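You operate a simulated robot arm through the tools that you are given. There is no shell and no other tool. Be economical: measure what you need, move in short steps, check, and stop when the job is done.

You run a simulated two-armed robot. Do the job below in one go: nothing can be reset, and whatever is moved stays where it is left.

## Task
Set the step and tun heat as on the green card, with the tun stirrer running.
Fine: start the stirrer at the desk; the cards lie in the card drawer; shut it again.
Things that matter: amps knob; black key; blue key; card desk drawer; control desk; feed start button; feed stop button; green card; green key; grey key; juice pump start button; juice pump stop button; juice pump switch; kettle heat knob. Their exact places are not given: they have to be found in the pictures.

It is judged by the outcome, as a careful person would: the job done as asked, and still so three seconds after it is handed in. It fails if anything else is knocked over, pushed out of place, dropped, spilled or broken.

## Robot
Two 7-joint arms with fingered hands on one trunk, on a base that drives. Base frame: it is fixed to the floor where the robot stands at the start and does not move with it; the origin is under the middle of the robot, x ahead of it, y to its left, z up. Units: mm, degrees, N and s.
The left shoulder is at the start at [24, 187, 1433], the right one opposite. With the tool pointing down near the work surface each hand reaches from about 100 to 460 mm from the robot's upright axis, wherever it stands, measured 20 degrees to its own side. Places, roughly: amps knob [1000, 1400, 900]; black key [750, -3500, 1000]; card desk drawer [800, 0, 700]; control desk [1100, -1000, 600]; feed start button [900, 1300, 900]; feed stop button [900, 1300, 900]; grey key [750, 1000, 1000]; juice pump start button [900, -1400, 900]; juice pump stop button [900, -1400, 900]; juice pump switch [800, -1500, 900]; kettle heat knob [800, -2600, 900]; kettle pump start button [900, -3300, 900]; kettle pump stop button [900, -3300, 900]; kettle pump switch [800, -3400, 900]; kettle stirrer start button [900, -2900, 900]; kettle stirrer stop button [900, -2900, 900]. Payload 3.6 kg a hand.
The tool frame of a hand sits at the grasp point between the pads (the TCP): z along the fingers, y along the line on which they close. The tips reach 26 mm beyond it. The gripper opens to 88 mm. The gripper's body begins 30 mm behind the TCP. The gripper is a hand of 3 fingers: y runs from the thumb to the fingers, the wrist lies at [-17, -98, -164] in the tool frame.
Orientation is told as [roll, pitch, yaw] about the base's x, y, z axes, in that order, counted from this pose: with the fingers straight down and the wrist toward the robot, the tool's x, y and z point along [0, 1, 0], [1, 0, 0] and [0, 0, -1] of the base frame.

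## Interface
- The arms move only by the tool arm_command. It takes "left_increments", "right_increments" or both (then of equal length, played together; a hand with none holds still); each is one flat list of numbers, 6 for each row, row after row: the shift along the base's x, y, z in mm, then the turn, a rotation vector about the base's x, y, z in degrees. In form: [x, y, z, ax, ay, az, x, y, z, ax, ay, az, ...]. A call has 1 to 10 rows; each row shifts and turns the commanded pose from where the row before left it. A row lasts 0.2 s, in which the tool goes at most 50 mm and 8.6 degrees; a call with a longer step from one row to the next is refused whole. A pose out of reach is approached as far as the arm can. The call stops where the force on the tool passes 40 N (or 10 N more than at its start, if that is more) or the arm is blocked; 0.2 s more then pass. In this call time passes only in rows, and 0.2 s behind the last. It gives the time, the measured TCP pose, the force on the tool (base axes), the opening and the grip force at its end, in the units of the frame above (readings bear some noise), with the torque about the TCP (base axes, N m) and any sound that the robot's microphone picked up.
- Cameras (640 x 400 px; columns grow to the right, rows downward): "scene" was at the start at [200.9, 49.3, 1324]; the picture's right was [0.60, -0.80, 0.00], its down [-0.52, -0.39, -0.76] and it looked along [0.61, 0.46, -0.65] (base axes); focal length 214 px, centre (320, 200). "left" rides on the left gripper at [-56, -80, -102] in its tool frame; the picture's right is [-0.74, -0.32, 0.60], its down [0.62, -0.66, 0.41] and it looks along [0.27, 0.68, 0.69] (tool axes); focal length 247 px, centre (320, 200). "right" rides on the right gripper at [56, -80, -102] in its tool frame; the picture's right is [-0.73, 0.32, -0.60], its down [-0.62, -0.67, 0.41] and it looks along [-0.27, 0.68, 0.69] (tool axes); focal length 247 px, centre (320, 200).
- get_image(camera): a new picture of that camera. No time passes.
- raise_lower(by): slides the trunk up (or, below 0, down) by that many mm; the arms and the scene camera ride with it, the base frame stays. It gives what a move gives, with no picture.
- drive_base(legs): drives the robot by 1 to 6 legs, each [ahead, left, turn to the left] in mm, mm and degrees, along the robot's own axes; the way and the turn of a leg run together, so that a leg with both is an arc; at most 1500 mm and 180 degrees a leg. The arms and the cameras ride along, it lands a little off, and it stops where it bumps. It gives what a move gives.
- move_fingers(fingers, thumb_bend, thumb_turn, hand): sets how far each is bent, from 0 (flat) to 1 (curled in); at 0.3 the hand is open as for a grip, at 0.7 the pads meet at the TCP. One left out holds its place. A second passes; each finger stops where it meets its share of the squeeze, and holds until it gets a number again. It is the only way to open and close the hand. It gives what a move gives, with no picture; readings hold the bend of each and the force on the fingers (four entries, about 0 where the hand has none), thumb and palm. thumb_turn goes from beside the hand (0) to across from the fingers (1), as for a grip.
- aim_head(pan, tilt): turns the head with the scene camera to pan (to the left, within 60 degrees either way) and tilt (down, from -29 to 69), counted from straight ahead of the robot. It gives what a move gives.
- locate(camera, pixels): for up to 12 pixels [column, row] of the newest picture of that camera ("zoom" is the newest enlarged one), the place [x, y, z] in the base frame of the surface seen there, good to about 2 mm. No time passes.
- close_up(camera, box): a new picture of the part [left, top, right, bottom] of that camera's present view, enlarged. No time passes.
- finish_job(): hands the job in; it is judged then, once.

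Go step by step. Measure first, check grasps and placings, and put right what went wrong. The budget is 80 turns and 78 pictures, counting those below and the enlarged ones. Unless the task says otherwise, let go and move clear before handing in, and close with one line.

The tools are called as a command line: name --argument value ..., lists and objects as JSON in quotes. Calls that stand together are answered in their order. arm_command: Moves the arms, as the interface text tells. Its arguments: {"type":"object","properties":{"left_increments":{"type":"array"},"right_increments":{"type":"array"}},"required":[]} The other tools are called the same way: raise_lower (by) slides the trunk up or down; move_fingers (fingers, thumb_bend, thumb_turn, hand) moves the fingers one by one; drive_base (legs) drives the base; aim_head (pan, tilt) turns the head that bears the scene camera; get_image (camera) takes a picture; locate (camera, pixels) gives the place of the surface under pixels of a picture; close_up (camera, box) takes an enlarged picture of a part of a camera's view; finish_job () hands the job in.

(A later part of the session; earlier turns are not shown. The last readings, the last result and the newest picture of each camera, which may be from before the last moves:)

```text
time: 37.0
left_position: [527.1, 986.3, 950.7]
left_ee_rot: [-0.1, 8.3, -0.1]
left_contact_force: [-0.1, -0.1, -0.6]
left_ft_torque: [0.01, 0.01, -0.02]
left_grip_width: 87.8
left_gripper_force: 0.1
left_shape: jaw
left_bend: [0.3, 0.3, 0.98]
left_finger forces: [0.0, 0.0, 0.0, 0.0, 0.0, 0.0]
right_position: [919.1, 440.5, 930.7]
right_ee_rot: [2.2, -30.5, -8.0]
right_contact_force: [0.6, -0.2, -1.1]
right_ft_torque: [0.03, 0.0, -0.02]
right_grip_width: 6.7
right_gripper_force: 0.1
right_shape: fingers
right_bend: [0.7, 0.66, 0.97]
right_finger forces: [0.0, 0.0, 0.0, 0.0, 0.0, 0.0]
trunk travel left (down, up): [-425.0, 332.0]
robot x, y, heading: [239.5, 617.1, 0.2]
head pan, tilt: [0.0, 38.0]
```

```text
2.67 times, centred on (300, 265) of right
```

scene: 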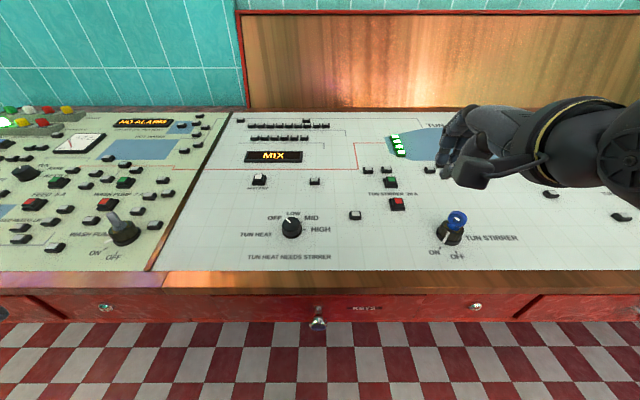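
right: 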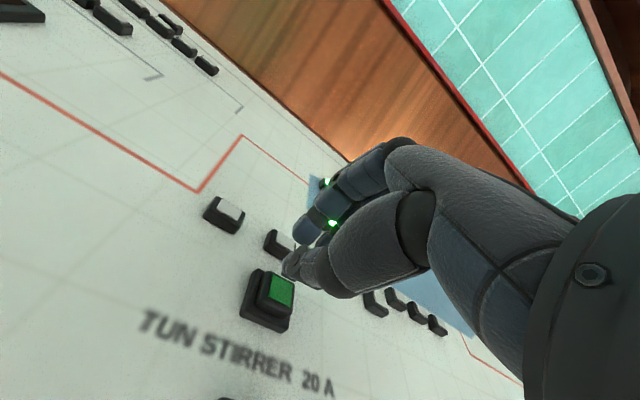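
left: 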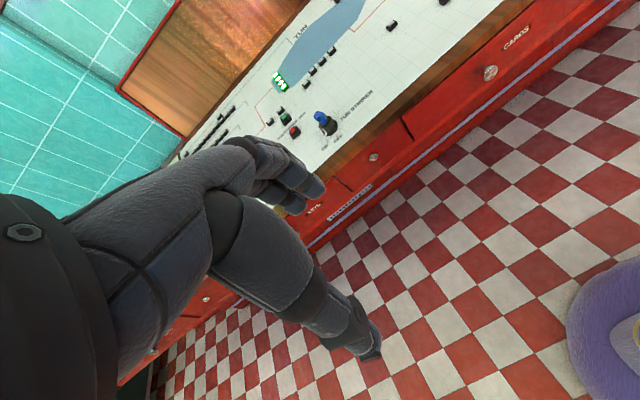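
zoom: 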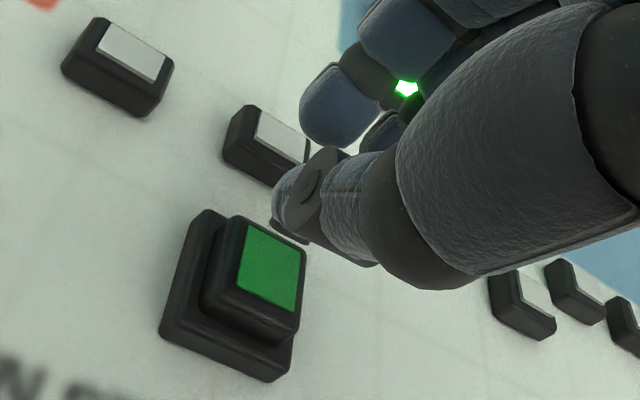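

The green cap's centre is [919,439,883], and the thumb tip centre is about [908,447,910]. I'll tilt 10° more so the thumb is lowest, centre it, then descend gently.

arm_command --right_increments '[4, -3, 0, 0, -5, 0, 3, -3.5, -4, 0, -5, 0, 0, 0, -8, 0, 0, 0]'

close_up --camera "right" --box '[220, 190, 380, 340]'

```text
time: 37.8
left_position: [527.0, 986.6, 949.7]
left_ee_rot: [-0.1, 8.3, -0.1]
left_contact_force: [-0.1, 0.2, 0.3]
left_ft_torque: [0.0, 0.01, -0.01]
left_grip_width: 87.6
left_gripper_force: 0.0
left_shape: jaw
left_bend: [0.3, 0.3, 0.98]
left_finger forces: [0.0, 0.1, 0.1, 0.0, 0.1, 0.0]
right_position: [923.1, 435.0, 920.5]
right_ee_rot: [4.1, -40.4, -9.0]
right_contact_force: [0.6, -0.3, 0.1]
right_ft_torque: [-0.01, 0.05, -0.04]
right_grip_width: 6.6
right_gripper_force: 0.0
right_shape: fingers
right_bend: [0.7, 0.66, 0.97]
right_finger forces: [0.1, 0.0, 0.0, 0.1, 0.1, 0.0]
trunk travel left (down, up): [-425.0, 332.0]
robot x, y, heading: [238.2, 618.2, 0.1]
head pan, tilt: [0.0, 38.0]
```

```text
2.67 times, centred on (300, 265) of right
```

zoom: 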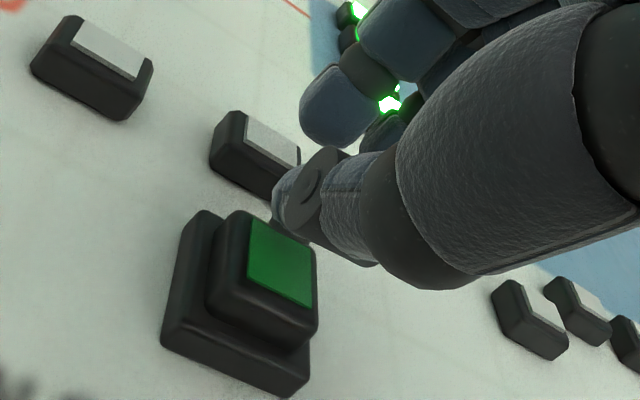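

The thumb tip (275,195 in the zoom) is just above the cap. I'll press down in small steps.

arm_command --right_increments '[0, 0, -6, 0, 0, 0, 0, 0, -4, 0, 0, 0, 0, 0, -3, 0, 0, 0, 0, 0, -3, 0, 0, 0, 0, 0, -3, 0, 0, 0]'

close_up --camera "right" --box '[220, 190, 380, 340]'

```text
time: 39.0
left_position: [525.1, 986.5, 949.5]
left_ee_rot: [-0.1, 8.2, -0.1]
left_contact_force: [0.5, -0.3, 0.1]
left_ft_torque: [0.01, 0.02, -0.01]
left_grip_width: 87.5
left_gripper_force: 0.2
left_shape: jaw
left_bend: [0.3, 0.3, 0.98]
left_finger forces: [0.0, 0.0, 0.1, 0.1, 0.0, 0.0]
right_position: [923.0, 435.8, 904.0]
right_ee_rot: [4.0, -40.5, -9.0]
right_contact_force: [-0.2, -0.2, 10.3]
right_ft_torque: [0.12, -0.09, 0.03]
right_grip_width: 0.0
right_gripper_force: 5.5
right_shape: fingers
right_bend: [0.69, 0.73, 0.97]
right_finger forces: [0.1, 0.1, 0.1, 0.0, 11.4, 0.0]
trunk travel left (down, up): [-425.0, 332.0]
robot x, y, heading: [237.7, 618.6, -0.1]
head pan, tilt: [0.0, 38.0]
heard: click
```

```text
2.67 times, centred on (300, 265) of right
```

zoom: 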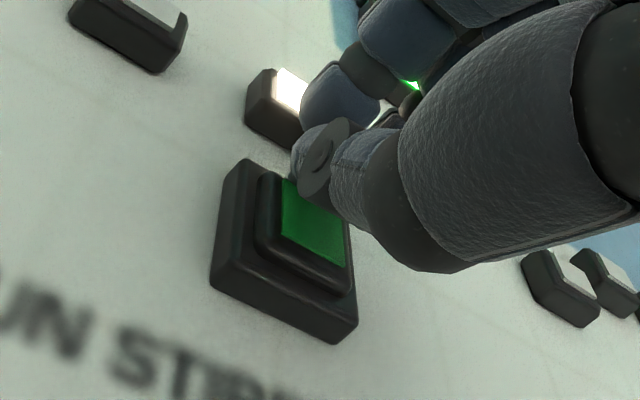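

There was a click, and the lamp behind the button (290,90) is lit. I'll lift off and check the amps reading.

arm_command --right_increments '[0, 0, 10, 0, 0, 0, 0, 0, 25, 0, 0, 0, -10, 0, 40, 0, 0, 0, -20, 0, 40, 0, 0, 0]'

get_image --camera "scene"

get_image --camera "right"

```text
time: 40.0
left_position: [525.5, 987.0, 950.7]
left_ee_rot: [-0.1, 8.3, 0.0]
left_contact_force: [0.5, 0.7, 0.3]
left_ft_torque: [0.02, -0.01, 0.01]
left_grip_width: 87.5
left_gripper_force: 0.0
left_shape: jaw
left_bend: [0.3, 0.3, 0.98]
left_finger forces: [0.1, 0.0, 0.1, 0.0, 0.0, 0.1]
right_position: [899.9, 424.6, 1028.1]
right_ee_rot: [3.5, -41.3, -9.2]
right_contact_force: [1.0, 0.2, -0.2]
right_ft_torque: [0.01, 0.01, 0.03]
right_grip_width: 6.1
right_gripper_force: 0.0
right_shape: fingers
right_bend: [0.7, 0.66, 0.97]
right_finger forces: [0.0, 0.0, 0.1, 0.0, 0.1, 0.0]
trunk travel left (down, up): [-425.0, 332.0]
robot x, y, heading: [236.8, 617.7, 0.1]
head pan, tilt: [0.0, 38.0]
```

```text
46 pictures are left
```

scene: 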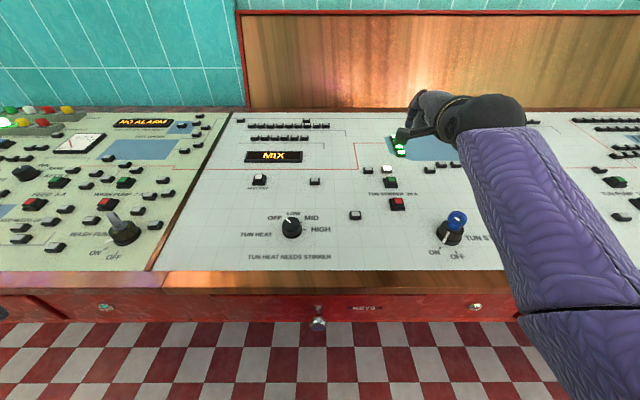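

```text
45 pictures are left
```

right: 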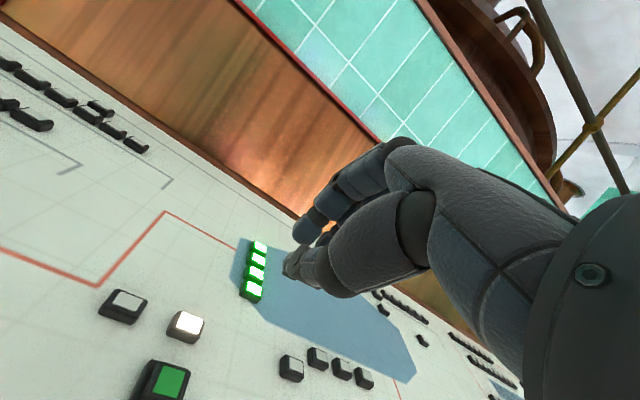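

The stirrer lamp (388,168) is lit and there is no alarm. Next I'll tuck the left arm in, then drive left to bring the hand over to the NEXT STEP button.

arm_command --left_increments '[-16, -30, 0, 0, 0, 0, -16, -30, 0, 0, 0, 0, -16, -30, 0, 0, 0, 0, -16, -30, 0, 0, 0, 0, -16, -30, 0, 0, 0, 0]' --right_increments '[-8, 0, 6, 0, 0, 0, -8, 0, 6, 0, 0, 0, -8, 0, 6, 0, 0, 0, -8, 0, 0, 0, 0, 0, -8, 0, 0, 0, 0, 0]'

drive_base --legs '[[0, 335, 0]]'

get_image --camera "scene"

get_image --camera "right"

```text
time: 41.4
left_position: [486.9, 849.0, 905.1]
left_ee_rot: [0.0, 8.2, -0.2]
left_contact_force: [-0.2, 0.2, 0.0]
left_ft_torque: [-0.02, -0.02, -0.02]
left_grip_width: 87.8
left_gripper_force: 0.1
left_shape: jaw
left_bend: [0.3, 0.3, 0.98]
left_finger forces: [0.0, 0.0, 0.0, 0.0, 0.1, 0.1]
left hand out of reach, approached as far as the arm can: row 2, 3, 4, 5
right_position: [879.5, 410.0, 1093.2]
right_ee_rot: [2.3, -46.4, -9.4]
right_contact_force: [-0.1, 0.1, 0.7]
right_ft_torque: [0.0, 0.0, 0.0]
right_grip_width: 5.9
right_gripper_force: 0.0
right_shape: fingers
right_bend: [0.7, 0.66, 0.97]
right_finger forces: [0.1, 0.0, 0.0, 0.0, 0.0, 0.0]
trunk travel left (down, up): [-425.0, 332.0]
robot x, y, heading: [238.1, 618.3, -0.2]
head pan, tilt: [0.0, 38.0]
stopped in row 5 (right hand): the arm was blocked; the commanded pose is now the measured one
```

```text
time: 43.6
left_position: [487.0, 1179.1, 904.3]
left_ee_rot: [-0.3, 8.2, -0.2]
left_contact_force: [0.2, 0.5, 0.0]
left_ft_torque: [0.0, 0.0, -0.01]
left_grip_width: 87.6
left_gripper_force: 0.1
left_shape: jaw
left_bend: [0.3, 0.3, 0.98]
left_finger forces: [0.0, 0.0, 0.0, 0.0, 0.0, 0.0]
right_position: [880.0, 740.2, 1092.1]
right_ee_rot: [2.2, -46.3, -9.5]
right_contact_force: [0.1, -0.4, -0.4]
right_ft_torque: [0.02, 0.0, 0.03]
right_grip_width: 6.1
right_gripper_force: 0.1
right_shape: fingers
right_bend: [0.7, 0.66, 0.97]
right_finger forces: [0.0, 0.0, 0.0, 0.1, 0.1, 0.0]
trunk travel left (down, up): [-425.0, 332.0]
robot x, y, heading: [238.1, 948.7, 0.1]
head pan, tilt: [0.0, 38.0]
```

```text
44 pictures are left
```

scene: 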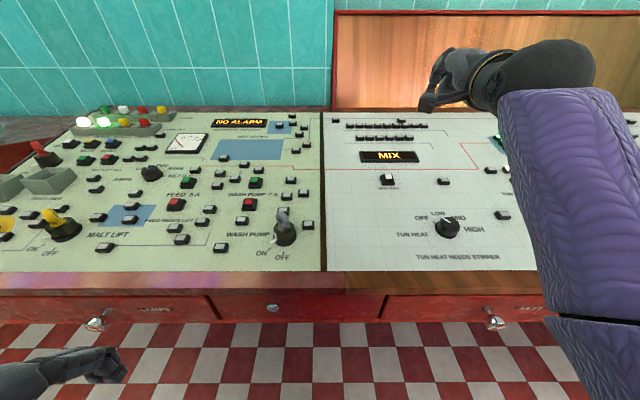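

```text
43 pictures are left
```

right: 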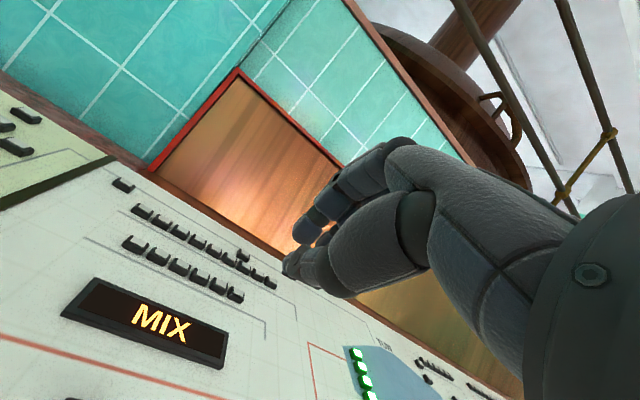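

The NEXT STEP button is at (388,179) in the scene view. I'll measure it and the heat knob again from here.

locate --camera "scene" --pixels '[[388, 177], [389, 183], [448, 225], [448, 230], [440, 228], [456, 228], [285, 215]]'

close_up --camera "scene" --box '[350, 140, 490, 250]'

arm_command --right_increments '[6, 3, -30, 0, 2, 0, 6, 3, -30, 0, 2, 0, 6, 3, -30, 0, 2, 0, 6, 3, -25, 0, 0, 0, 6, 3, -25, 0, 0, 0]'

get_image --camera "right"

```text
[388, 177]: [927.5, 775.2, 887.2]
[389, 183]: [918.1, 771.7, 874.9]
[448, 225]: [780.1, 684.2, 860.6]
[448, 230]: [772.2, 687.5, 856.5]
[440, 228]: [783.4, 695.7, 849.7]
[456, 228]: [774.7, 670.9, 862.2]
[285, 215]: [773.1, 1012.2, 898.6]
```

```text
3.64 times, centred on (420, 195) of scene
```

zoom: 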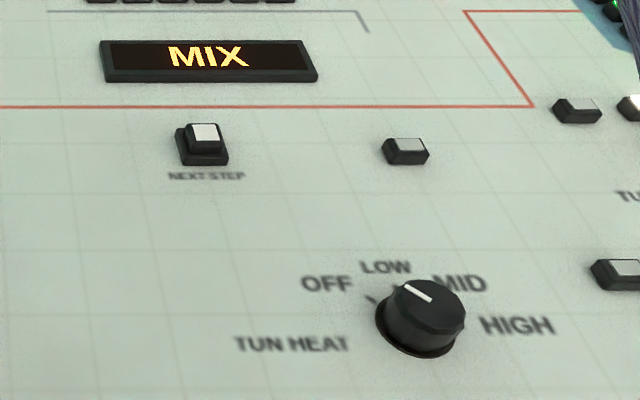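

```text
time: 44.8
left_position: [486.1, 1180.3, 903.8]
left_ee_rot: [-0.1, 8.1, -0.2]
left_contact_force: [0.0, -0.3, -0.7]
left_ft_torque: [-0.01, 0.02, 0.02]
left_grip_width: 87.7
left_gripper_force: 0.1
left_shape: jaw
left_bend: [0.3, 0.3, 0.98]
left_finger forces: [0.0, 0.0, 0.1, 0.0, 0.0, 0.1]
right_position: [910.2, 729.6, 950.7]
right_ee_rot: [-2.1, -40.9, -7.6]
right_contact_force: [1.0, -0.2, -0.4]
right_ft_torque: [0.0, 0.03, -0.02]
right_grip_width: 5.9
right_gripper_force: 0.0
right_shape: fingers
right_bend: [0.7, 0.66, 0.97]
right_finger forces: [0.0, 0.0, 0.1, 0.0, 0.0, 0.1]
trunk travel left (down, up): [-425.0, 332.0]
robot x, y, heading: [239.3, 949.0, -0.0]
head pan, tilt: [0.0, 38.0]
```

```text
41 pictures are left
```

right: 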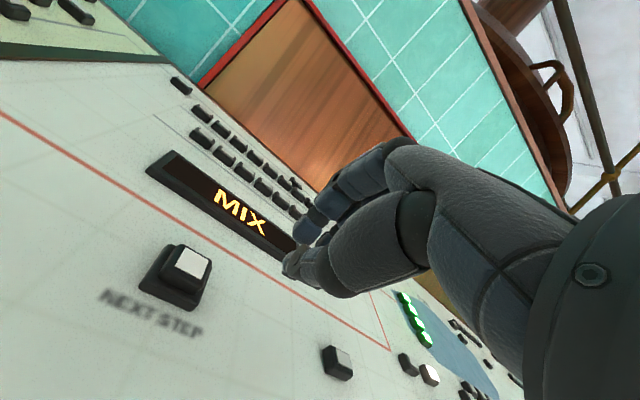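

The arm moved fine, but its y came out lower than I commanded. I'll measure the button with the hand camera at (192,262).

locate --camera "right" --pixels '[[192, 262], [186, 268], [290, 255], [290, 270], [299, 230]]'

arm_command --right_increments '[4, 15, 0, 0, 0, 0, 3, 15, 0, 0, 0, 0]'

close_up --camera "right" --box '[160, 190, 360, 340]'

get_image --camera "right"

```text
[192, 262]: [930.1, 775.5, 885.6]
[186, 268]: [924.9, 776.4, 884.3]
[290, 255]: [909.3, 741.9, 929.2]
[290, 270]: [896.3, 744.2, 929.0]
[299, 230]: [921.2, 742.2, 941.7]
```

```text
time: 45.6
left_position: [486.4, 1178.9, 904.8]
left_ee_rot: [-0.1, 8.2, -0.2]
left_contact_force: [0.4, 0.1, 0.8]
left_ft_torque: [0.03, 0.03, 0.03]
left_grip_width: 87.8
left_gripper_force: 0.0
left_shape: jaw
left_bend: [0.3, 0.3, 0.98]
left_finger forces: [0.0, 0.0, 0.0, 0.0, 0.0, 0.0]
right_position: [921.6, 710.0, 947.0]
right_ee_rot: [-7.0, -41.5, -6.7]
right_contact_force: [0.1, -0.5, -0.1]
right_ft_torque: [-0.04, 0.0, 0.0]
right_grip_width: 6.1
right_gripper_force: 0.0
right_shape: fingers
right_bend: [0.7, 0.66, 0.97]
right_finger forces: [0.0, 0.0, 0.1, 0.1, 0.0, 0.0]
trunk travel left (down, up): [-425.0, 332.0]
robot x, y, heading: [243.2, 951.1, -0.1]
head pan, tilt: [0.0, 38.0]
stopped in row 2 (right hand): the arm was blocked; the commanded pose is now the measured one
```

```text
2.67 times, centred on (260, 265) of right
```

zoom: 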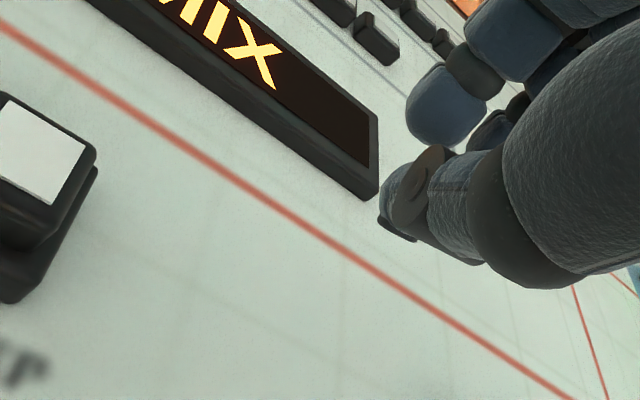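

```text
39 pictures are left
```

right: 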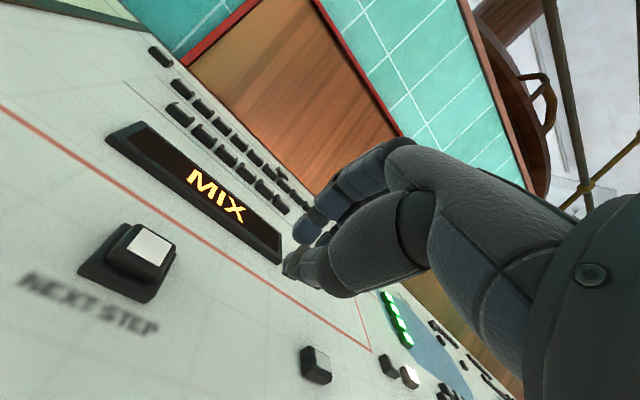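

The arm drifts the wrong way near a joint limit (y fell to 710). I'll retreat it to a more comfortable pose, straighten it, and then re-approach.

arm_command --right_increments '[-25, 0, 5, 0, 0, 0, -25, 0, 5, 0, 0, 0, -25, 5, 5, 1.5, 0, 0, -25, 10, 5, 1.5, 0, 0, -25, 15, 5, 1.5, 0, 0, -25, 15, 5, 1.5, 0, 0]'

get_image --camera "scene"

```text
time: 46.4
left_position: [486.6, 1179.2, 904.1]
left_ee_rot: [-0.1, 8.2, -0.2]
left_contact_force: [0.4, -0.1, -0.2]
left_ft_torque: [0.04, -0.01, -0.02]
left_grip_width: 87.9
left_gripper_force: 0.1
left_shape: jaw
left_bend: [0.3, 0.3, 0.98]
left_finger forces: [0.0, 0.0, 0.0, 0.1, 0.0, 0.0]
right_position: [898.0, 690.2, 1074.5]
right_ee_rot: [-6.1, -52.5, -8.8]
right_contact_force: [0.0, 0.6, -0.6]
right_ft_torque: [0.0, -0.01, 0.0]
right_grip_width: 6.2
right_gripper_force: 0.0
right_shape: fingers
right_bend: [0.7, 0.66, 0.97]
right_finger forces: [0.0, 0.1, 0.0, 0.1, 0.0, 0.1]
trunk travel left (down, up): [-425.0, 332.0]
robot x, y, heading: [238.0, 948.0, -0.0]
head pan, tilt: [0.0, 38.0]
stopped in row 4 (right hand): the arm was blocked; the commanded pose is now the measured one
```

```text
38 pictures are left
```

scene: 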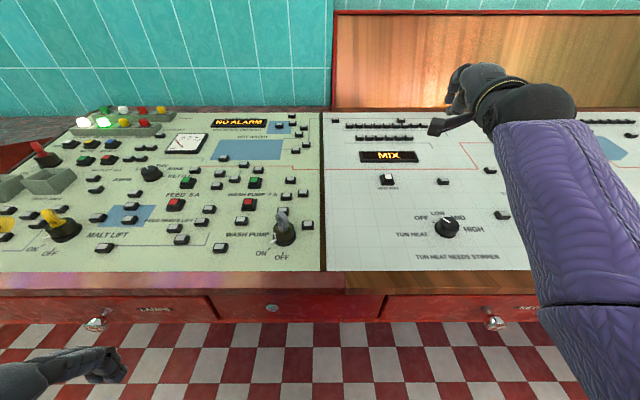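

Retreating swung the hand up instead of back, so the elbow or wrist is at a limit with the trunk this low. I'll raise the trunk and bring the hand down relative to the shoulder.

raise_lower --by 200

arm_command --right_increments '[-5, 4, -25, 0, 1, 0, -5, 4, -25, 0, 1, 0, -5, 4, -25, 0.5, 1, 0, -5, 4, -25, 0.5, 1, 0, -5, 4, -25, 1, 1, 0, -5, 4, -25, 1, 1, 0, -5, 4, -25, 1, 1, 0, -5, 4, -25, 1, 1, 0, -5, 4, -25, 1, 1, 0, -5, 4, -25, 0, 1, 0]'

get_image --camera "scene"

```text
time: 48.6
left_position: [486.5, 1179.3, 1104.4]
left_ee_rot: [-0.1, 8.2, -0.3]
left_contact_force: [0.1, 0.3, 0.6]
left_ft_torque: [-0.02, -0.01, 0.01]
left_grip_width: 87.7
left_gripper_force: 0.0
left_shape: jaw
left_bend: [0.3, 0.3, 0.98]
left_finger forces: [0.0, 0.0, 0.0, 0.1, 0.0, 0.1]
right_position: [896.6, 682.9, 1273.1]
right_ee_rot: [-7.4, -52.5, -8.2]
right_contact_force: [0.3, -0.2, -0.4]
right_ft_torque: [0.0, -0.02, -0.01]
right_grip_width: 6.1
right_gripper_force: 0.0
right_shape: fingers
right_bend: [0.7, 0.66, 0.97]
right_finger forces: [0.0, 0.0, 0.0, 0.0, 0.1, 0.0]
trunk travel left (down, up): [-625.0, 132.0]
robot x, y, heading: [241.1, 947.4, -0.1]
head pan, tilt: [0.0, 38.0]
```

```text
time: 50.2
left_position: [486.1, 1178.2, 1103.4]
left_ee_rot: [-0.1, 8.3, -0.2]
left_contact_force: [0.3, 0.5, 0.1]
left_ft_torque: [-0.01, 0.01, 0.01]
left_grip_width: 87.6
left_gripper_force: 0.1
left_shape: jaw
left_bend: [0.3, 0.3, 0.98]
left_finger forces: [0.0, 0.0, 0.0, 0.0, 0.0, 0.0]
right_position: [870.4, 637.4, 1114.9]
right_ee_rot: [-11.9, -47.2, -7.7]
right_contact_force: [0.3, -0.4, 0.8]
right_ft_torque: [-0.02, 0.04, 0.02]
right_grip_width: 5.8
right_gripper_force: 0.0
right_shape: fingers
right_bend: [0.7, 0.66, 0.97]
right_finger forces: [0.1, 0.1, 0.0, 0.0, 0.1, 0.1]
trunk travel left (down, up): [-625.0, 132.0]
robot x, y, heading: [242.0, 947.2, -0.0]
head pan, tilt: [0.0, 38.0]
stopped in row 8 (right hand): the arm was blocked; the commanded pose is now the measured one
```

```text
37 pictures are left
```

scene: 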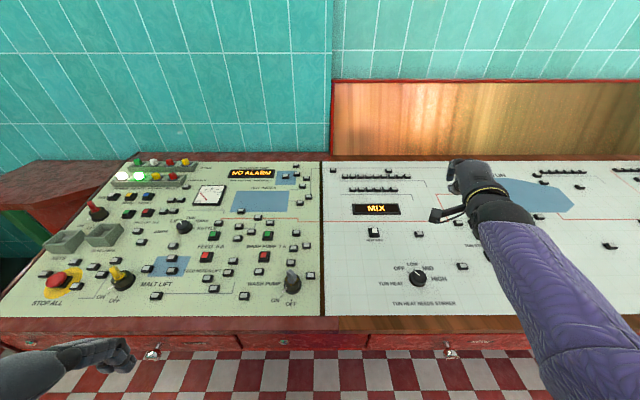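

The elbow is flared out to the right, so the wrist is likely at its sideways limit. I'll turn the hand to the left (yaw +) to relieve it.

arm_command --right_increments '[0, 0, 0, 2, 0, 7, 0, 0, 0, 2, 0, 7, 0, 0, 0, 2, 0, 7, 0, 0, 0, 2, 0, 7]'

get_image --camera "scene"

```text
time: 51.2
left_position: [486.4, 1178.4, 1103.5]
left_ee_rot: [-0.1, 8.2, -0.2]
left_contact_force: [0.5, -0.7, -0.8]
left_ft_torque: [0.01, 0.0, 0.01]
left_grip_width: 87.6
left_gripper_force: 0.1
left_shape: jaw
left_bend: [0.3, 0.3, 0.98]
left_finger forces: [0.0, 0.0, 0.0, 0.0, 0.1, 0.0]
right_position: [869.1, 639.3, 1110.7]
right_ee_rot: [0.5, -47.2, 11.5]
right_contact_force: [-0.1, -0.9, 0.1]
right_ft_torque: [-0.01, 0.01, 0.02]
right_grip_width: 6.4
right_gripper_force: 0.1
right_shape: fingers
right_bend: [0.7, 0.66, 0.97]
right_finger forces: [0.1, 0.0, 0.0, 0.0, 0.0, 0.0]
trunk travel left (down, up): [-625.0, 132.0]
robot x, y, heading: [238.3, 949.2, 0.0]
head pan, tilt: [0.0, 38.0]
```

```text
36 pictures are left
```

scene: 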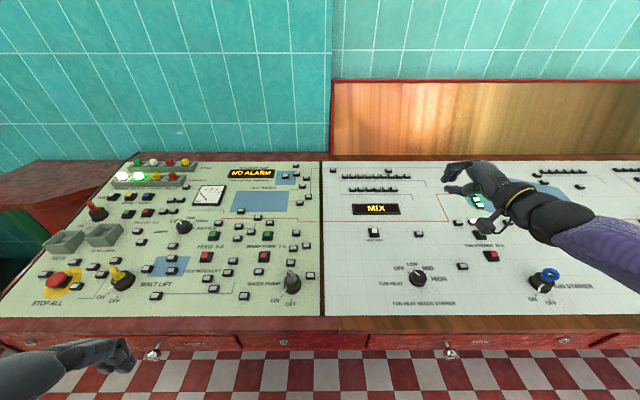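

That worked without being blocked. I'll test moving left and down now.

arm_command --right_increments '[0, 15, -10, 0, 0, 0, 0, 15, -10, 0, 0, 0, 0, 15, -10, 0, 0, 0, 0, 15, -10, 0, 0, 0]'

```text
time: 52.2
left_position: [485.9, 1179.1, 1104.0]
left_ee_rot: [-0.1, 8.2, -0.2]
left_contact_force: [-0.6, 0.4, 0.0]
left_ft_torque: [0.0, -0.03, 0.01]
left_grip_width: 87.7
left_gripper_force: 0.0
left_shape: jaw
left_bend: [0.3, 0.3, 0.98]
left_finger forces: [0.1, 0.0, 0.0, 0.0, 0.0, 0.0]
right_position: [867.7, 700.4, 1071.1]
right_ee_rot: [0.1, -47.2, 11.8]
right_contact_force: [-0.2, -0.6, 0.3]
right_ft_torque: [0.02, -0.01, 0.02]
right_grip_width: 6.0
right_gripper_force: 0.2
right_shape: fingers
right_bend: [0.7, 0.66, 0.97]
right_finger forces: [0.0, 0.0, 0.0, 0.0, 0.0, 0.0]
trunk travel left (down, up): [-625.0, 132.0]
robot x, y, heading: [238.7, 947.8, -0.1]
head pan, tilt: [0.0, 38.0]
```

Movement is clean again. I'll go to a hover above the NEXT STEP button.

arm_command --right_increments '[13, 14, -20, 0, 0, 0, 13, 14, -20, 0, 0, 0, 13, 14, -20, 0, 0, 0, 13, 14, -20, 0, 0, 0, 13, 14, -20, 0, 0, 0, 0, 0, -20, 0, 0, 0, 0, 0, -16, 0, 0, 0]'

get_image --camera "right"

```text
time: 53.8
left_position: [486.0, 1178.7, 1104.1]
left_ee_rot: [-0.1, 8.2, -0.1]
left_contact_force: [-0.3, 0.4, -0.6]
left_ft_torque: [-0.02, 0.0, 0.01]
left_grip_width: 87.7
left_gripper_force: 0.1
left_shape: jaw
left_bend: [0.3, 0.3, 0.98]
left_finger forces: [0.1, 0.0, 0.0, 0.0, 0.1, 0.0]
right_position: [872.0, 744.3, 1024.9]
right_ee_rot: [0.1, -47.2, 11.9]
right_contact_force: [-0.4, -0.5, -0.1]
right_ft_torque: [0.05, -0.01, 0.01]
right_grip_width: 6.0
right_gripper_force: 0.1
right_shape: fingers
right_bend: [0.7, 0.66, 0.97]
right_finger forces: [0.0, 0.0, 0.0, 0.1, 0.0, 0.1]
right hand out of reach, approached as far as the arm can: row 2, 3, 4, 5, 6, 7
trunk travel left (down, up): [-625.0, 132.0]
robot x, y, heading: [239.6, 948.1, 0.2]
head pan, tilt: [0.0, 38.0]
```

```text
35 pictures are left
```

right: 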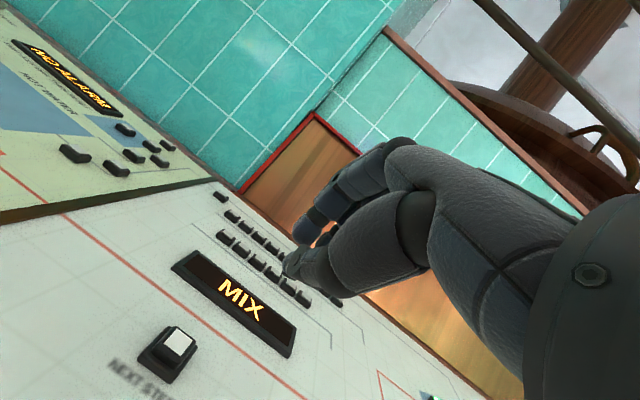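

The trunk is now too high to reach that far. The command rests at the reached pose, so I'll lower the trunk 80 mm (hand to about z=945) and continue.

raise_lower --by -80

arm_command --right_increments '[15, 6, 0, 0, 0, 0, 15, 7, 0, 0, 0, 0, 15, 7, 0, 0, 0, 0, 15, 6, 0, 0, 0, 0]'

get_image --camera "right"

```text
time: 55.0
left_position: [485.6, 1179.1, 1023.8]
left_ee_rot: [0.0, 8.2, -0.2]
left_contact_force: [-0.4, 0.0, -0.3]
left_ft_torque: [-0.02, -0.03, 0.01]
left_grip_width: 87.6
left_gripper_force: 0.0
left_shape: jaw
left_bend: [0.3, 0.3, 0.98]
left_finger forces: [0.0, 0.1, 0.0, 0.0, 0.0, 0.0]
right_position: [870.6, 745.7, 941.7]
right_ee_rot: [0.1, -47.1, 11.7]
right_contact_force: [0.4, 0.6, 0.5]
right_ft_torque: [0.0, 0.01, 0.0]
right_grip_width: 5.9
right_gripper_force: 0.1
right_shape: fingers
right_bend: [0.7, 0.66, 0.97]
right_finger forces: [0.0, 0.0, 0.1, 0.1, 0.0, 0.0]
trunk travel left (down, up): [-545.0, 212.0]
robot x, y, heading: [240.7, 949.7, -0.2]
head pan, tilt: [0.0, 38.0]
```

```text
time: 56.0
left_position: [487.2, 1180.5, 1024.8]
left_ee_rot: [-0.2, 8.2, -0.2]
left_contact_force: [0.7, -0.2, -0.3]
left_ft_torque: [0.0, -0.01, -0.02]
left_grip_width: 87.4
left_gripper_force: 0.0
left_shape: jaw
left_bend: [0.3, 0.3, 0.98]
left_finger forces: [0.1, 0.0, 0.0, 0.0, 0.1, 0.0]
right_position: [889.8, 768.0, 962.0]
right_ee_rot: [0.2, -47.1, 11.8]
right_contact_force: [0.6, 1.1, -0.5]
right_ft_torque: [-0.04, -0.02, 0.01]
right_grip_width: 6.4
right_gripper_force: 0.1
right_shape: fingers
right_bend: [0.7, 0.66, 0.97]
right_finger forces: [0.1, 0.0, 0.1, 0.1, 0.1, 0.0]
right hand out of reach, approached as far as the arm can: row 1, 2, 3, 4
trunk travel left (down, up): [-545.0, 212.0]
robot x, y, heading: [242.5, 951.1, -0.3]
head pan, tilt: [0.0, 38.0]
```

```text
34 pictures are left
```

right: 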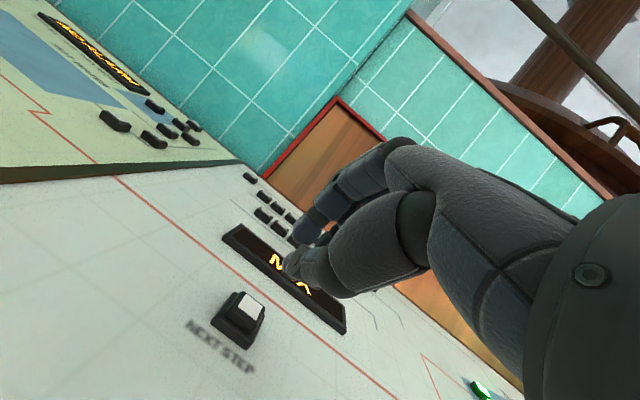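

The arm is at full stretch. I'll lift the hand 70 mm, lower the trunk 100 mm more, and then reach on.

arm_command --right_increments '[0, 0, 23, 0, 0, 0, 0, 0, 23, 0, 0, 0, 0, 0, 24, 0, 0, 0]'

raise_lower --by -100

arm_command --right_increments '[12, 2, 0, 0, 0, 0, 12, 2, 0, 0, 0, 0, 12, 1, 0, 0, 0, 0, 8, 0, 0, 0, 0, 0]'

get_image --camera "right"

```text
time: 56.8
left_position: [487.3, 1180.3, 1023.9]
left_ee_rot: [0.0, 8.2, -0.2]
left_contact_force: [-0.1, 0.2, -0.4]
left_ft_torque: [0.05, 0.01, 0.0]
left_grip_width: 87.5
left_gripper_force: 0.0
left_shape: jaw
left_bend: [0.3, 0.3, 0.98]
left_finger forces: [0.0, 0.0, 0.0, 0.0, 0.0, 0.0]
right_position: [924.3, 770.1, 1004.5]
right_ee_rot: [0.2, -47.0, 11.7]
right_contact_force: [0.0, 0.1, -0.5]
right_ft_torque: [0.0, 0.0, 0.03]
right_grip_width: 5.8
right_gripper_force: 0.0
right_shape: fingers
right_bend: [0.7, 0.66, 0.97]
right_finger forces: [0.1, 0.1, 0.0, 0.1, 0.0, 0.0]
right hand out of reach, approached as far as the arm can: row 1, 2, 3
trunk travel left (down, up): [-545.0, 212.0]
robot x, y, heading: [241.8, 945.9, -0.2]
head pan, tilt: [0.0, 38.0]
```

```text
time: 58.1
left_position: [484.4, 1178.7, 925.5]
left_ee_rot: [-0.1, 8.0, -0.2]
left_contact_force: [0.3, 0.5, 0.6]
left_ft_torque: [0.04, 0.0, -0.01]
left_grip_width: 87.8
left_gripper_force: 0.1
left_shape: jaw
left_bend: [0.3, 0.3, 0.98]
left_finger forces: [0.0, 0.1, 0.0, 0.1, 0.0, 0.0]
right_position: [925.8, 769.8, 893.3]
right_ee_rot: [0.7, -46.6, 11.5]
right_contact_force: [-5.8, -1.7, 23.1]
right_ft_torque: [0.26, -0.27, 0.06]
right_grip_width: 0.0
right_gripper_force: 13.6
right_shape: fingers
right_bend: [0.67, 0.77, 0.98]
right_finger forces: [0.0, 0.1, 0.0, 0.0, 28.0, 0.0]
trunk travel left (down, up): [-445.0, 312.0]
robot x, y, heading: [239.0, 950.4, -0.3]
head pan, tilt: [0.0, 38.0]
heard: click
```

```text
time: 59.1
left_position: [486.0, 1179.6, 925.0]
left_ee_rot: [-0.1, 8.1, -0.3]
left_contact_force: [0.2, -0.4, 1.0]
left_ft_torque: [-0.02, 0.03, 0.01]
left_grip_width: 87.8
left_gripper_force: 0.1
left_shape: jaw
left_bend: [0.3, 0.3, 0.98]
left_finger forces: [0.0, 0.1, 0.0, 0.0, 0.1, 0.1]
right_position: [934.5, 778.9, 901.0]
right_ee_rot: [0.6, -45.9, 11.5]
right_contact_force: [-4.9, -2.0, 13.0]
right_ft_torque: [0.03, -0.05, -0.04]
right_grip_width: 0.0
right_gripper_force: 7.2
right_shape: fingers
right_bend: [0.68, 0.74, 0.98]
right_finger forces: [0.0, 0.0, 0.0, 0.0, 14.7, 0.1]
right hand out of reach, approached as far as the arm can: row 1, 2, 3, 4
trunk travel left (down, up): [-445.0, 312.0]
robot x, y, heading: [236.8, 949.6, -0.4]
head pan, tilt: [0.0, 38.0]
```

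```text
33 pictures are left
```

right: 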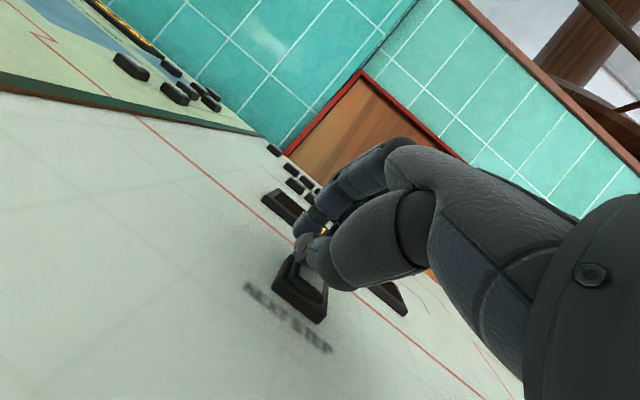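

The hand landed on the button during the lowering and pressed it (one click). I'll lift straight off and read the step display.

arm_command --right_increments '[0, 0, 12, 0, 0, 0, 0, 0, 20, 0, 0, 0]'

get_image --camera "scene"

close_up --camera "right" --box '[220, 170, 440, 340]'

```text
time: 59.7
left_position: [485.4, 1178.6, 923.0]
left_ee_rot: [-0.1, 8.3, -0.1]
left_contact_force: [0.4, 0.7, 1.1]
left_ft_torque: [0.03, -0.02, -0.02]
left_grip_width: 87.7
left_gripper_force: 0.1
left_shape: jaw
left_bend: [0.3, 0.3, 0.98]
left_finger forces: [0.0, 0.1, 0.1, 0.0, 0.0, 0.1]
right_position: [948.9, 778.0, 918.9]
right_ee_rot: [0.5, -45.6, 11.5]
right_contact_force: [0.0, -0.8, -0.1]
right_ft_torque: [-0.02, -0.03, -0.02]
right_grip_width: 5.9
right_gripper_force: 0.1
right_shape: fingers
right_bend: [0.7, 0.66, 0.97]
right_finger forces: [0.0, 0.0, 0.1, 0.0, 0.0, 0.1]
right hand out of reach, approached as far as the arm can: row 1, 2
trunk travel left (down, up): [-445.0, 312.0]
robot x, y, heading: [239.9, 944.8, -0.2]
head pan, tilt: [0.0, 38.0]
```

```text
32 pictures are left
```

scene: 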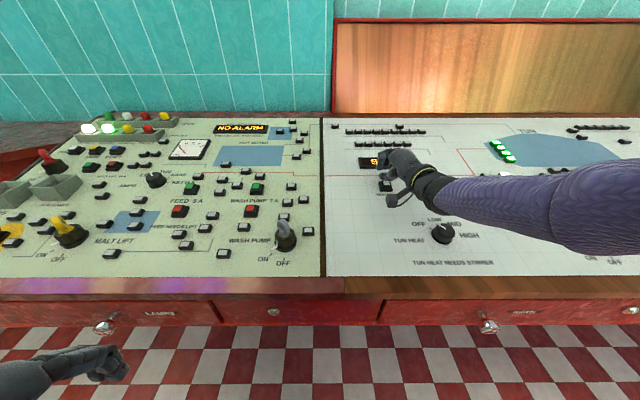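

```text
2.35 times, centred on (330, 255) of right
```

zoom: 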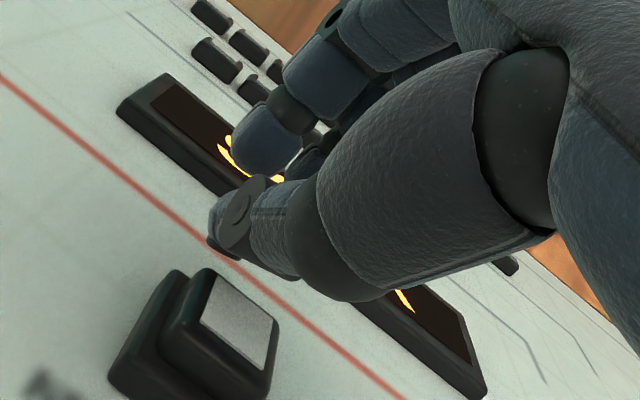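

The display now shows letters starting perhaps with S, but the hand hides it. I'll pull the hand back and up to read it.

arm_command --right_increments '[-10, 0, 20, 0, 0, 0, -15, -10, 20, 0, 0, 0, -15, -15, 15, 0, 0, 0, -15, -15, 15, 0, 0, 0]'

close_up --camera "scene" --box '[330, 110, 530, 260]'

get_image --camera "right"

```text
time: 60.7
left_position: [487.0, 1178.7, 923.9]
left_ee_rot: [-0.1, 8.3, -0.2]
left_contact_force: [0.2, 0.2, 0.7]
left_ft_torque: [-0.01, -0.01, 0.0]
left_grip_width: 87.6
left_gripper_force: 0.1
left_shape: jaw
left_bend: [0.3, 0.3, 0.98]
left_finger forces: [0.0, 0.1, 0.0, 0.1, 0.0, 0.0]
right_position: [966.4, 739.4, 944.6]
right_ee_rot: [0.7, -45.9, 11.5]
right_contact_force: [-0.6, 0.3, -0.1]
right_ft_torque: [0.03, 0.0, 0.01]
right_grip_width: 6.2
right_gripper_force: 0.0
right_shape: fingers
right_bend: [0.7, 0.66, 0.97]
right_finger forces: [0.0, 0.0, 0.0, 0.0, 0.1, 0.0]
right hand out of reach, approached as far as the arm can: row 1, 2, 3, 4
trunk travel left (down, up): [-445.0, 312.0]
robot x, y, heading: [242.3, 948.5, -0.1]
head pan, tilt: [0.0, 38.0]
```

```text
2.67 times, centred on (430, 185) of scene
```

zoom: 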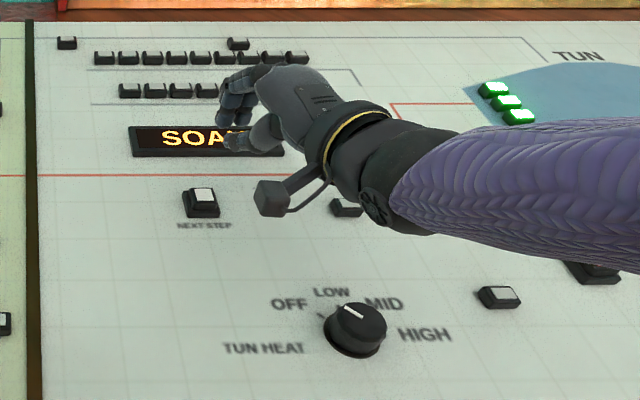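

```text
29 pictures are left
```

right: 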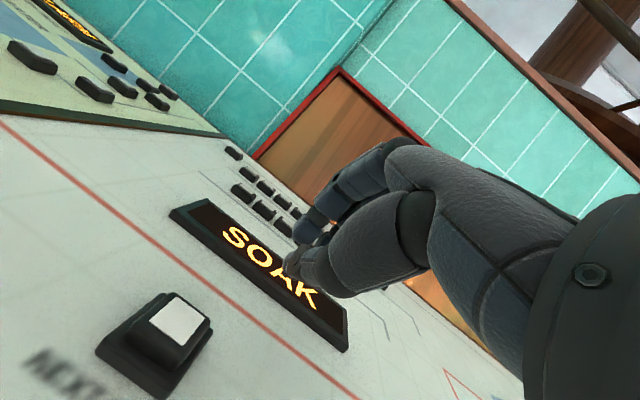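

The display reads SOAK, so the step is set. For the heat knob I'll use the left hand, which is in a clean downward pose: raise the trunk to its starting height, and shift the base right so the knob is in front of the left arm.

raise_lower --by 130

drive_base --legs '[[0, -425, 0]]'

aim_head --pan 12 --tilt 48

get_image --camera "scene"

```text
time: 62.3
left_position: [487.2, 1178.9, 1053.6]
left_ee_rot: [-0.2, 8.3, -0.3]
left_contact_force: [-0.1, 0.5, -0.1]
left_ft_torque: [0.0, 0.02, 0.03]
left_grip_width: 87.9
left_gripper_force: 0.1
left_shape: jaw
left_bend: [0.3, 0.3, 0.98]
left_finger forces: [0.0, 0.1, 0.0, 0.0, 0.0, 0.0]
right_position: [966.0, 741.3, 1098.1]
right_ee_rot: [0.3, -47.4, 11.8]
right_contact_force: [0.7, -0.1, 0.4]
right_ft_torque: [-0.01, -0.02, 0.06]
right_grip_width: 6.1
right_gripper_force: 0.1
right_shape: fingers
right_bend: [0.7, 0.66, 0.97]
right_finger forces: [0.0, 0.0, 0.0, 0.0, 0.1, 0.0]
trunk travel left (down, up): [-575.0, 182.0]
robot x, y, heading: [238.9, 950.8, -0.1]
head pan, tilt: [0.0, 38.0]
```

```text
time: 64.9
left_position: [484.4, 753.5, 1054.0]
left_ee_rot: [-0.2, 8.2, 0.5]
left_contact_force: [-0.8, -0.3, -1.2]
left_ft_torque: [0.04, 0.0, -0.02]
left_grip_width: 87.7
left_gripper_force: 0.0
left_shape: jaw
left_bend: [0.3, 0.3, 0.98]
left_finger forces: [0.0, 0.0, 0.0, 0.0, 0.0, 0.0]
right_position: [969.2, 319.9, 1096.5]
right_ee_rot: [0.2, -47.5, 12.3]
right_contact_force: [0.6, -0.7, -0.1]
right_ft_torque: [0.02, -0.01, 0.03]
right_grip_width: 5.9
right_gripper_force: 0.1
right_shape: fingers
right_bend: [0.7, 0.66, 0.97]
right_finger forces: [0.0, 0.1, 0.1, 0.0, 0.0, 0.1]
trunk travel left (down, up): [-575.0, 182.0]
robot x, y, heading: [237.0, 520.3, 0.5]
head pan, tilt: [0.0, 38.0]
```

```text
time: 65.7
left_position: [485.3, 753.0, 1053.5]
left_ee_rot: [0.0, 8.2, 0.4]
left_contact_force: [-0.8, 0.4, -0.1]
left_ft_torque: [0.02, 0.0, 0.02]
left_grip_width: 87.5
left_gripper_force: 0.0
left_shape: jaw
left_bend: [0.3, 0.3, 0.98]
left_finger forces: [0.0, 0.1, 0.0, 0.1, 0.0, 0.1]
right_position: [968.9, 321.3, 1095.3]
right_ee_rot: [0.2, -47.5, 12.5]
right_contact_force: [-0.1, -0.1, -0.6]
right_ft_torque: [-0.03, -0.01, 0.02]
right_grip_width: 6.0
right_gripper_force: 0.0
right_shape: fingers
right_bend: [0.7, 0.66, 0.97]
right_finger forces: [0.0, 0.1, 0.1, 0.1, 0.1, 0.0]
trunk travel left (down, up): [-575.0, 182.0]
robot x, y, heading: [240.3, 521.6, 1.0]
head pan, tilt: [12.0, 48.0]
```

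```text
28 pictures are left
```

scene: 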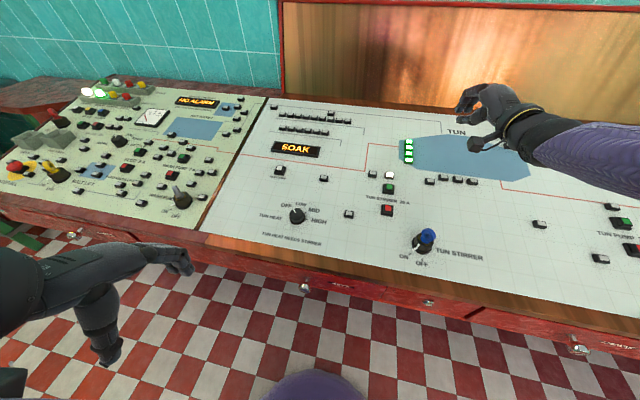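

SOAK shows and the stirrer lamp is lit. I'll take a close look at the heat knob for its pointer and ticks.

close_up --camera "scene" --box '[255, 190, 345, 246]'

locate --camera "zoom" --pixels '[[300, 165], [285, 155], [270, 185], [330, 180], [298, 210], [285, 140], [310, 175], [360, 190], [240, 240], [375, 170]]'

```text
7.11 times, centred on (300, 218) of scene
```

zoom: 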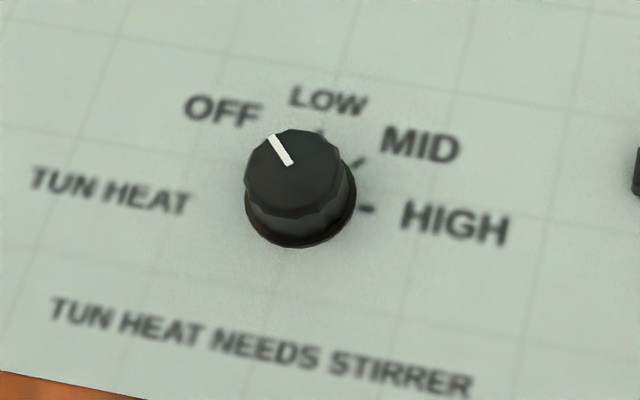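

```text
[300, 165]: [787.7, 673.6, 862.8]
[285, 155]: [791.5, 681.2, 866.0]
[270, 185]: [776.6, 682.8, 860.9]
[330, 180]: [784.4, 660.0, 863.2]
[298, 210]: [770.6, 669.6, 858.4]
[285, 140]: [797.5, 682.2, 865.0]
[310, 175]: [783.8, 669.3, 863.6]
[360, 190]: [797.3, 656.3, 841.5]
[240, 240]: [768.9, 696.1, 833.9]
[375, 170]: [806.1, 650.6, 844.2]
```

I'll locate the pointer ends and tick marks for exact angles.

locate --camera "zoom" --pixels '[[358, 162], [365, 157], [366, 209], [372, 209], [320, 135], [321, 130], [270, 136], [290, 164], [247, 170], [348, 175]]'

get_image --camera "left"

```text
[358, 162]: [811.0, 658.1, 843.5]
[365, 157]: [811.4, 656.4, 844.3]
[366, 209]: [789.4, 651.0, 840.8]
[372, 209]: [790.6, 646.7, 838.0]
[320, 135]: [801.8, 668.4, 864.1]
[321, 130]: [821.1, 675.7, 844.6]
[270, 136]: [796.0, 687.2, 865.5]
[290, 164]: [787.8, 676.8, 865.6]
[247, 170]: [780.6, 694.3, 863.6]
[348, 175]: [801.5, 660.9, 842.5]
```

```text
26 pictures are left
```

left: 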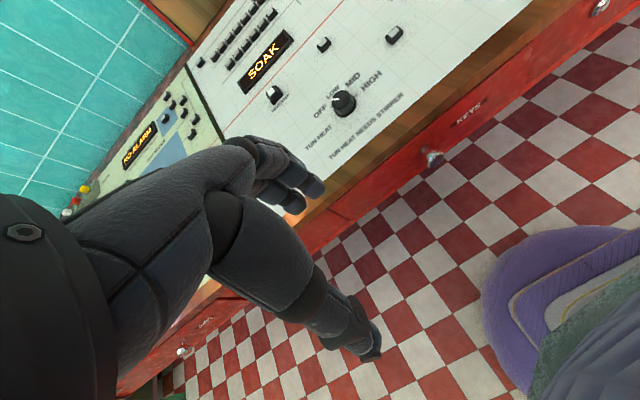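

The pointer sits about 50° left of forward (OFF), with LOW at 0°, MID about 40° right and HIGH about 82° right, so the knob needs about 90° clockwise. The knob's centre is [786,675,863]. I'll bring the left hand above it, tilted to match the desk.

arm_command --left_increments '[30, -8, -7, 0, -1.6, 0, 30, -8, -7, 0, -1.6, 0, 30, -8, -7, 0, -1.6, 0, 30, -8, -7, 0, -1.6, 0, 30, -8, -7, 0, -1.6, 0, 30, -8, -7, 0, -1.6, 0, 30, -8, -7, 0, -1.6, 0, 30, -8, -7, 0, -1.6, 0, 30, -8, -7, 0, -1.6, 0, 30, -8, -7, 0, -1.6, 0]'

```text
time: 67.9
left_position: [785.2, 674.5, 983.9]
left_ee_rot: [-0.2, -7.9, 0.4]
left_contact_force: [0.5, -0.8, 0.6]
left_ft_torque: [0.0, -0.02, 0.02]
left_grip_width: 87.9
left_gripper_force: 0.1
left_shape: jaw
left_bend: [0.3, 0.3, 0.98]
left_finger forces: [0.1, 0.0, 0.0, 0.0, 0.1, 0.0]
right_position: [969.5, 320.7, 1095.6]
right_ee_rot: [0.2, -47.5, 12.4]
right_contact_force: [-0.3, 0.0, -1.0]
right_ft_torque: [-0.03, 0.0, -0.01]
right_grip_width: 6.1
right_gripper_force: 0.0
right_shape: fingers
right_bend: [0.7, 0.66, 0.97]
right_finger forces: [0.1, 0.0, 0.0, 0.0, 0.1, 0.0]
trunk travel left (down, up): [-575.0, 182.0]
robot x, y, heading: [239.5, 520.3, 0.6]
head pan, tilt: [12.0, 48.0]
```

The hover pose is reached cleanly. Up here in free air I'll test how far the hand can turn clockwise.

arm_command --left_increments '[0, 0, 0, 1.1, 0, -8, 0, 0, 0, 1.1, 0, -8, 0, 0, 0, 1.1, 0, -8, 0, 0, 0, 1.1, 0, -8, 0, 0, 0, 1.1, 0, -8, 0, 0, 0, 1.1, 0, -8, 0, 0, 0, 1.1, 0, -8]'

```text
time: 69.5
left_position: [785.3, 673.3, 982.7]
left_ee_rot: [6.2, -4.3, -56.6]
left_contact_force: [-0.6, 0.2, 0.3]
left_ft_torque: [0.02, -0.01, 0.02]
left_grip_width: 87.7
left_gripper_force: 0.0
left_shape: jaw
left_bend: [0.3, 0.3, 0.98]
left_finger forces: [0.0, 0.0, 0.0, 0.0, 0.0, 0.0]
right_position: [969.0, 321.4, 1095.8]
right_ee_rot: [0.4, -47.5, 12.4]
right_contact_force: [-0.1, -0.5, -0.5]
right_ft_torque: [-0.05, 0.0, -0.04]
right_grip_width: 6.3
right_gripper_force: 0.0
right_shape: fingers
right_bend: [0.7, 0.66, 0.97]
right_finger forces: [0.0, 0.1, 0.0, 0.0, 0.1, 0.1]
trunk travel left (down, up): [-575.0, 182.0]
robot x, y, heading: [242.0, 523.0, 0.5]
head pan, tilt: [12.0, 48.0]
```

It turns freely to −57°. I'll see whether −92° works too, which would allow a single turn.

arm_command --left_increments '[0, 0, 0, 1.1, 0, -8, 0, 0, 0, 1.1, 0, -8, 0, 0, 0, 1.1, 0, -8, 0, 0, 0, 1.1, 0, -8, 0, 0, 0, 0.6, 0, -4]'

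```text
time: 70.7
left_position: [786.5, 672.1, 984.0]
left_ee_rot: [7.7, 0.3, -92.6]
left_contact_force: [-0.3, -0.2, 0.5]
left_ft_torque: [-0.02, 0.01, 0.02]
left_grip_width: 87.8
left_gripper_force: 0.1
left_shape: jaw
left_bend: [0.3, 0.3, 0.98]
left_finger forces: [0.1, 0.1, 0.1, 0.0, 0.0, 0.1]
right_position: [969.6, 321.5, 1096.3]
right_ee_rot: [0.1, -47.4, 12.4]
right_contact_force: [0.4, -0.5, 0.8]
right_ft_torque: [0.04, -0.01, 0.0]
right_grip_width: 6.1
right_gripper_force: 0.1
right_shape: fingers
right_bend: [0.7, 0.66, 0.97]
right_finger forces: [0.1, 0.0, 0.0, 0.1, 0.0, 0.0]
trunk travel left (down, up): [-575.0, 182.0]
robot x, y, heading: [240.3, 519.8, 0.6]
head pan, tilt: [12.0, 48.0]
```

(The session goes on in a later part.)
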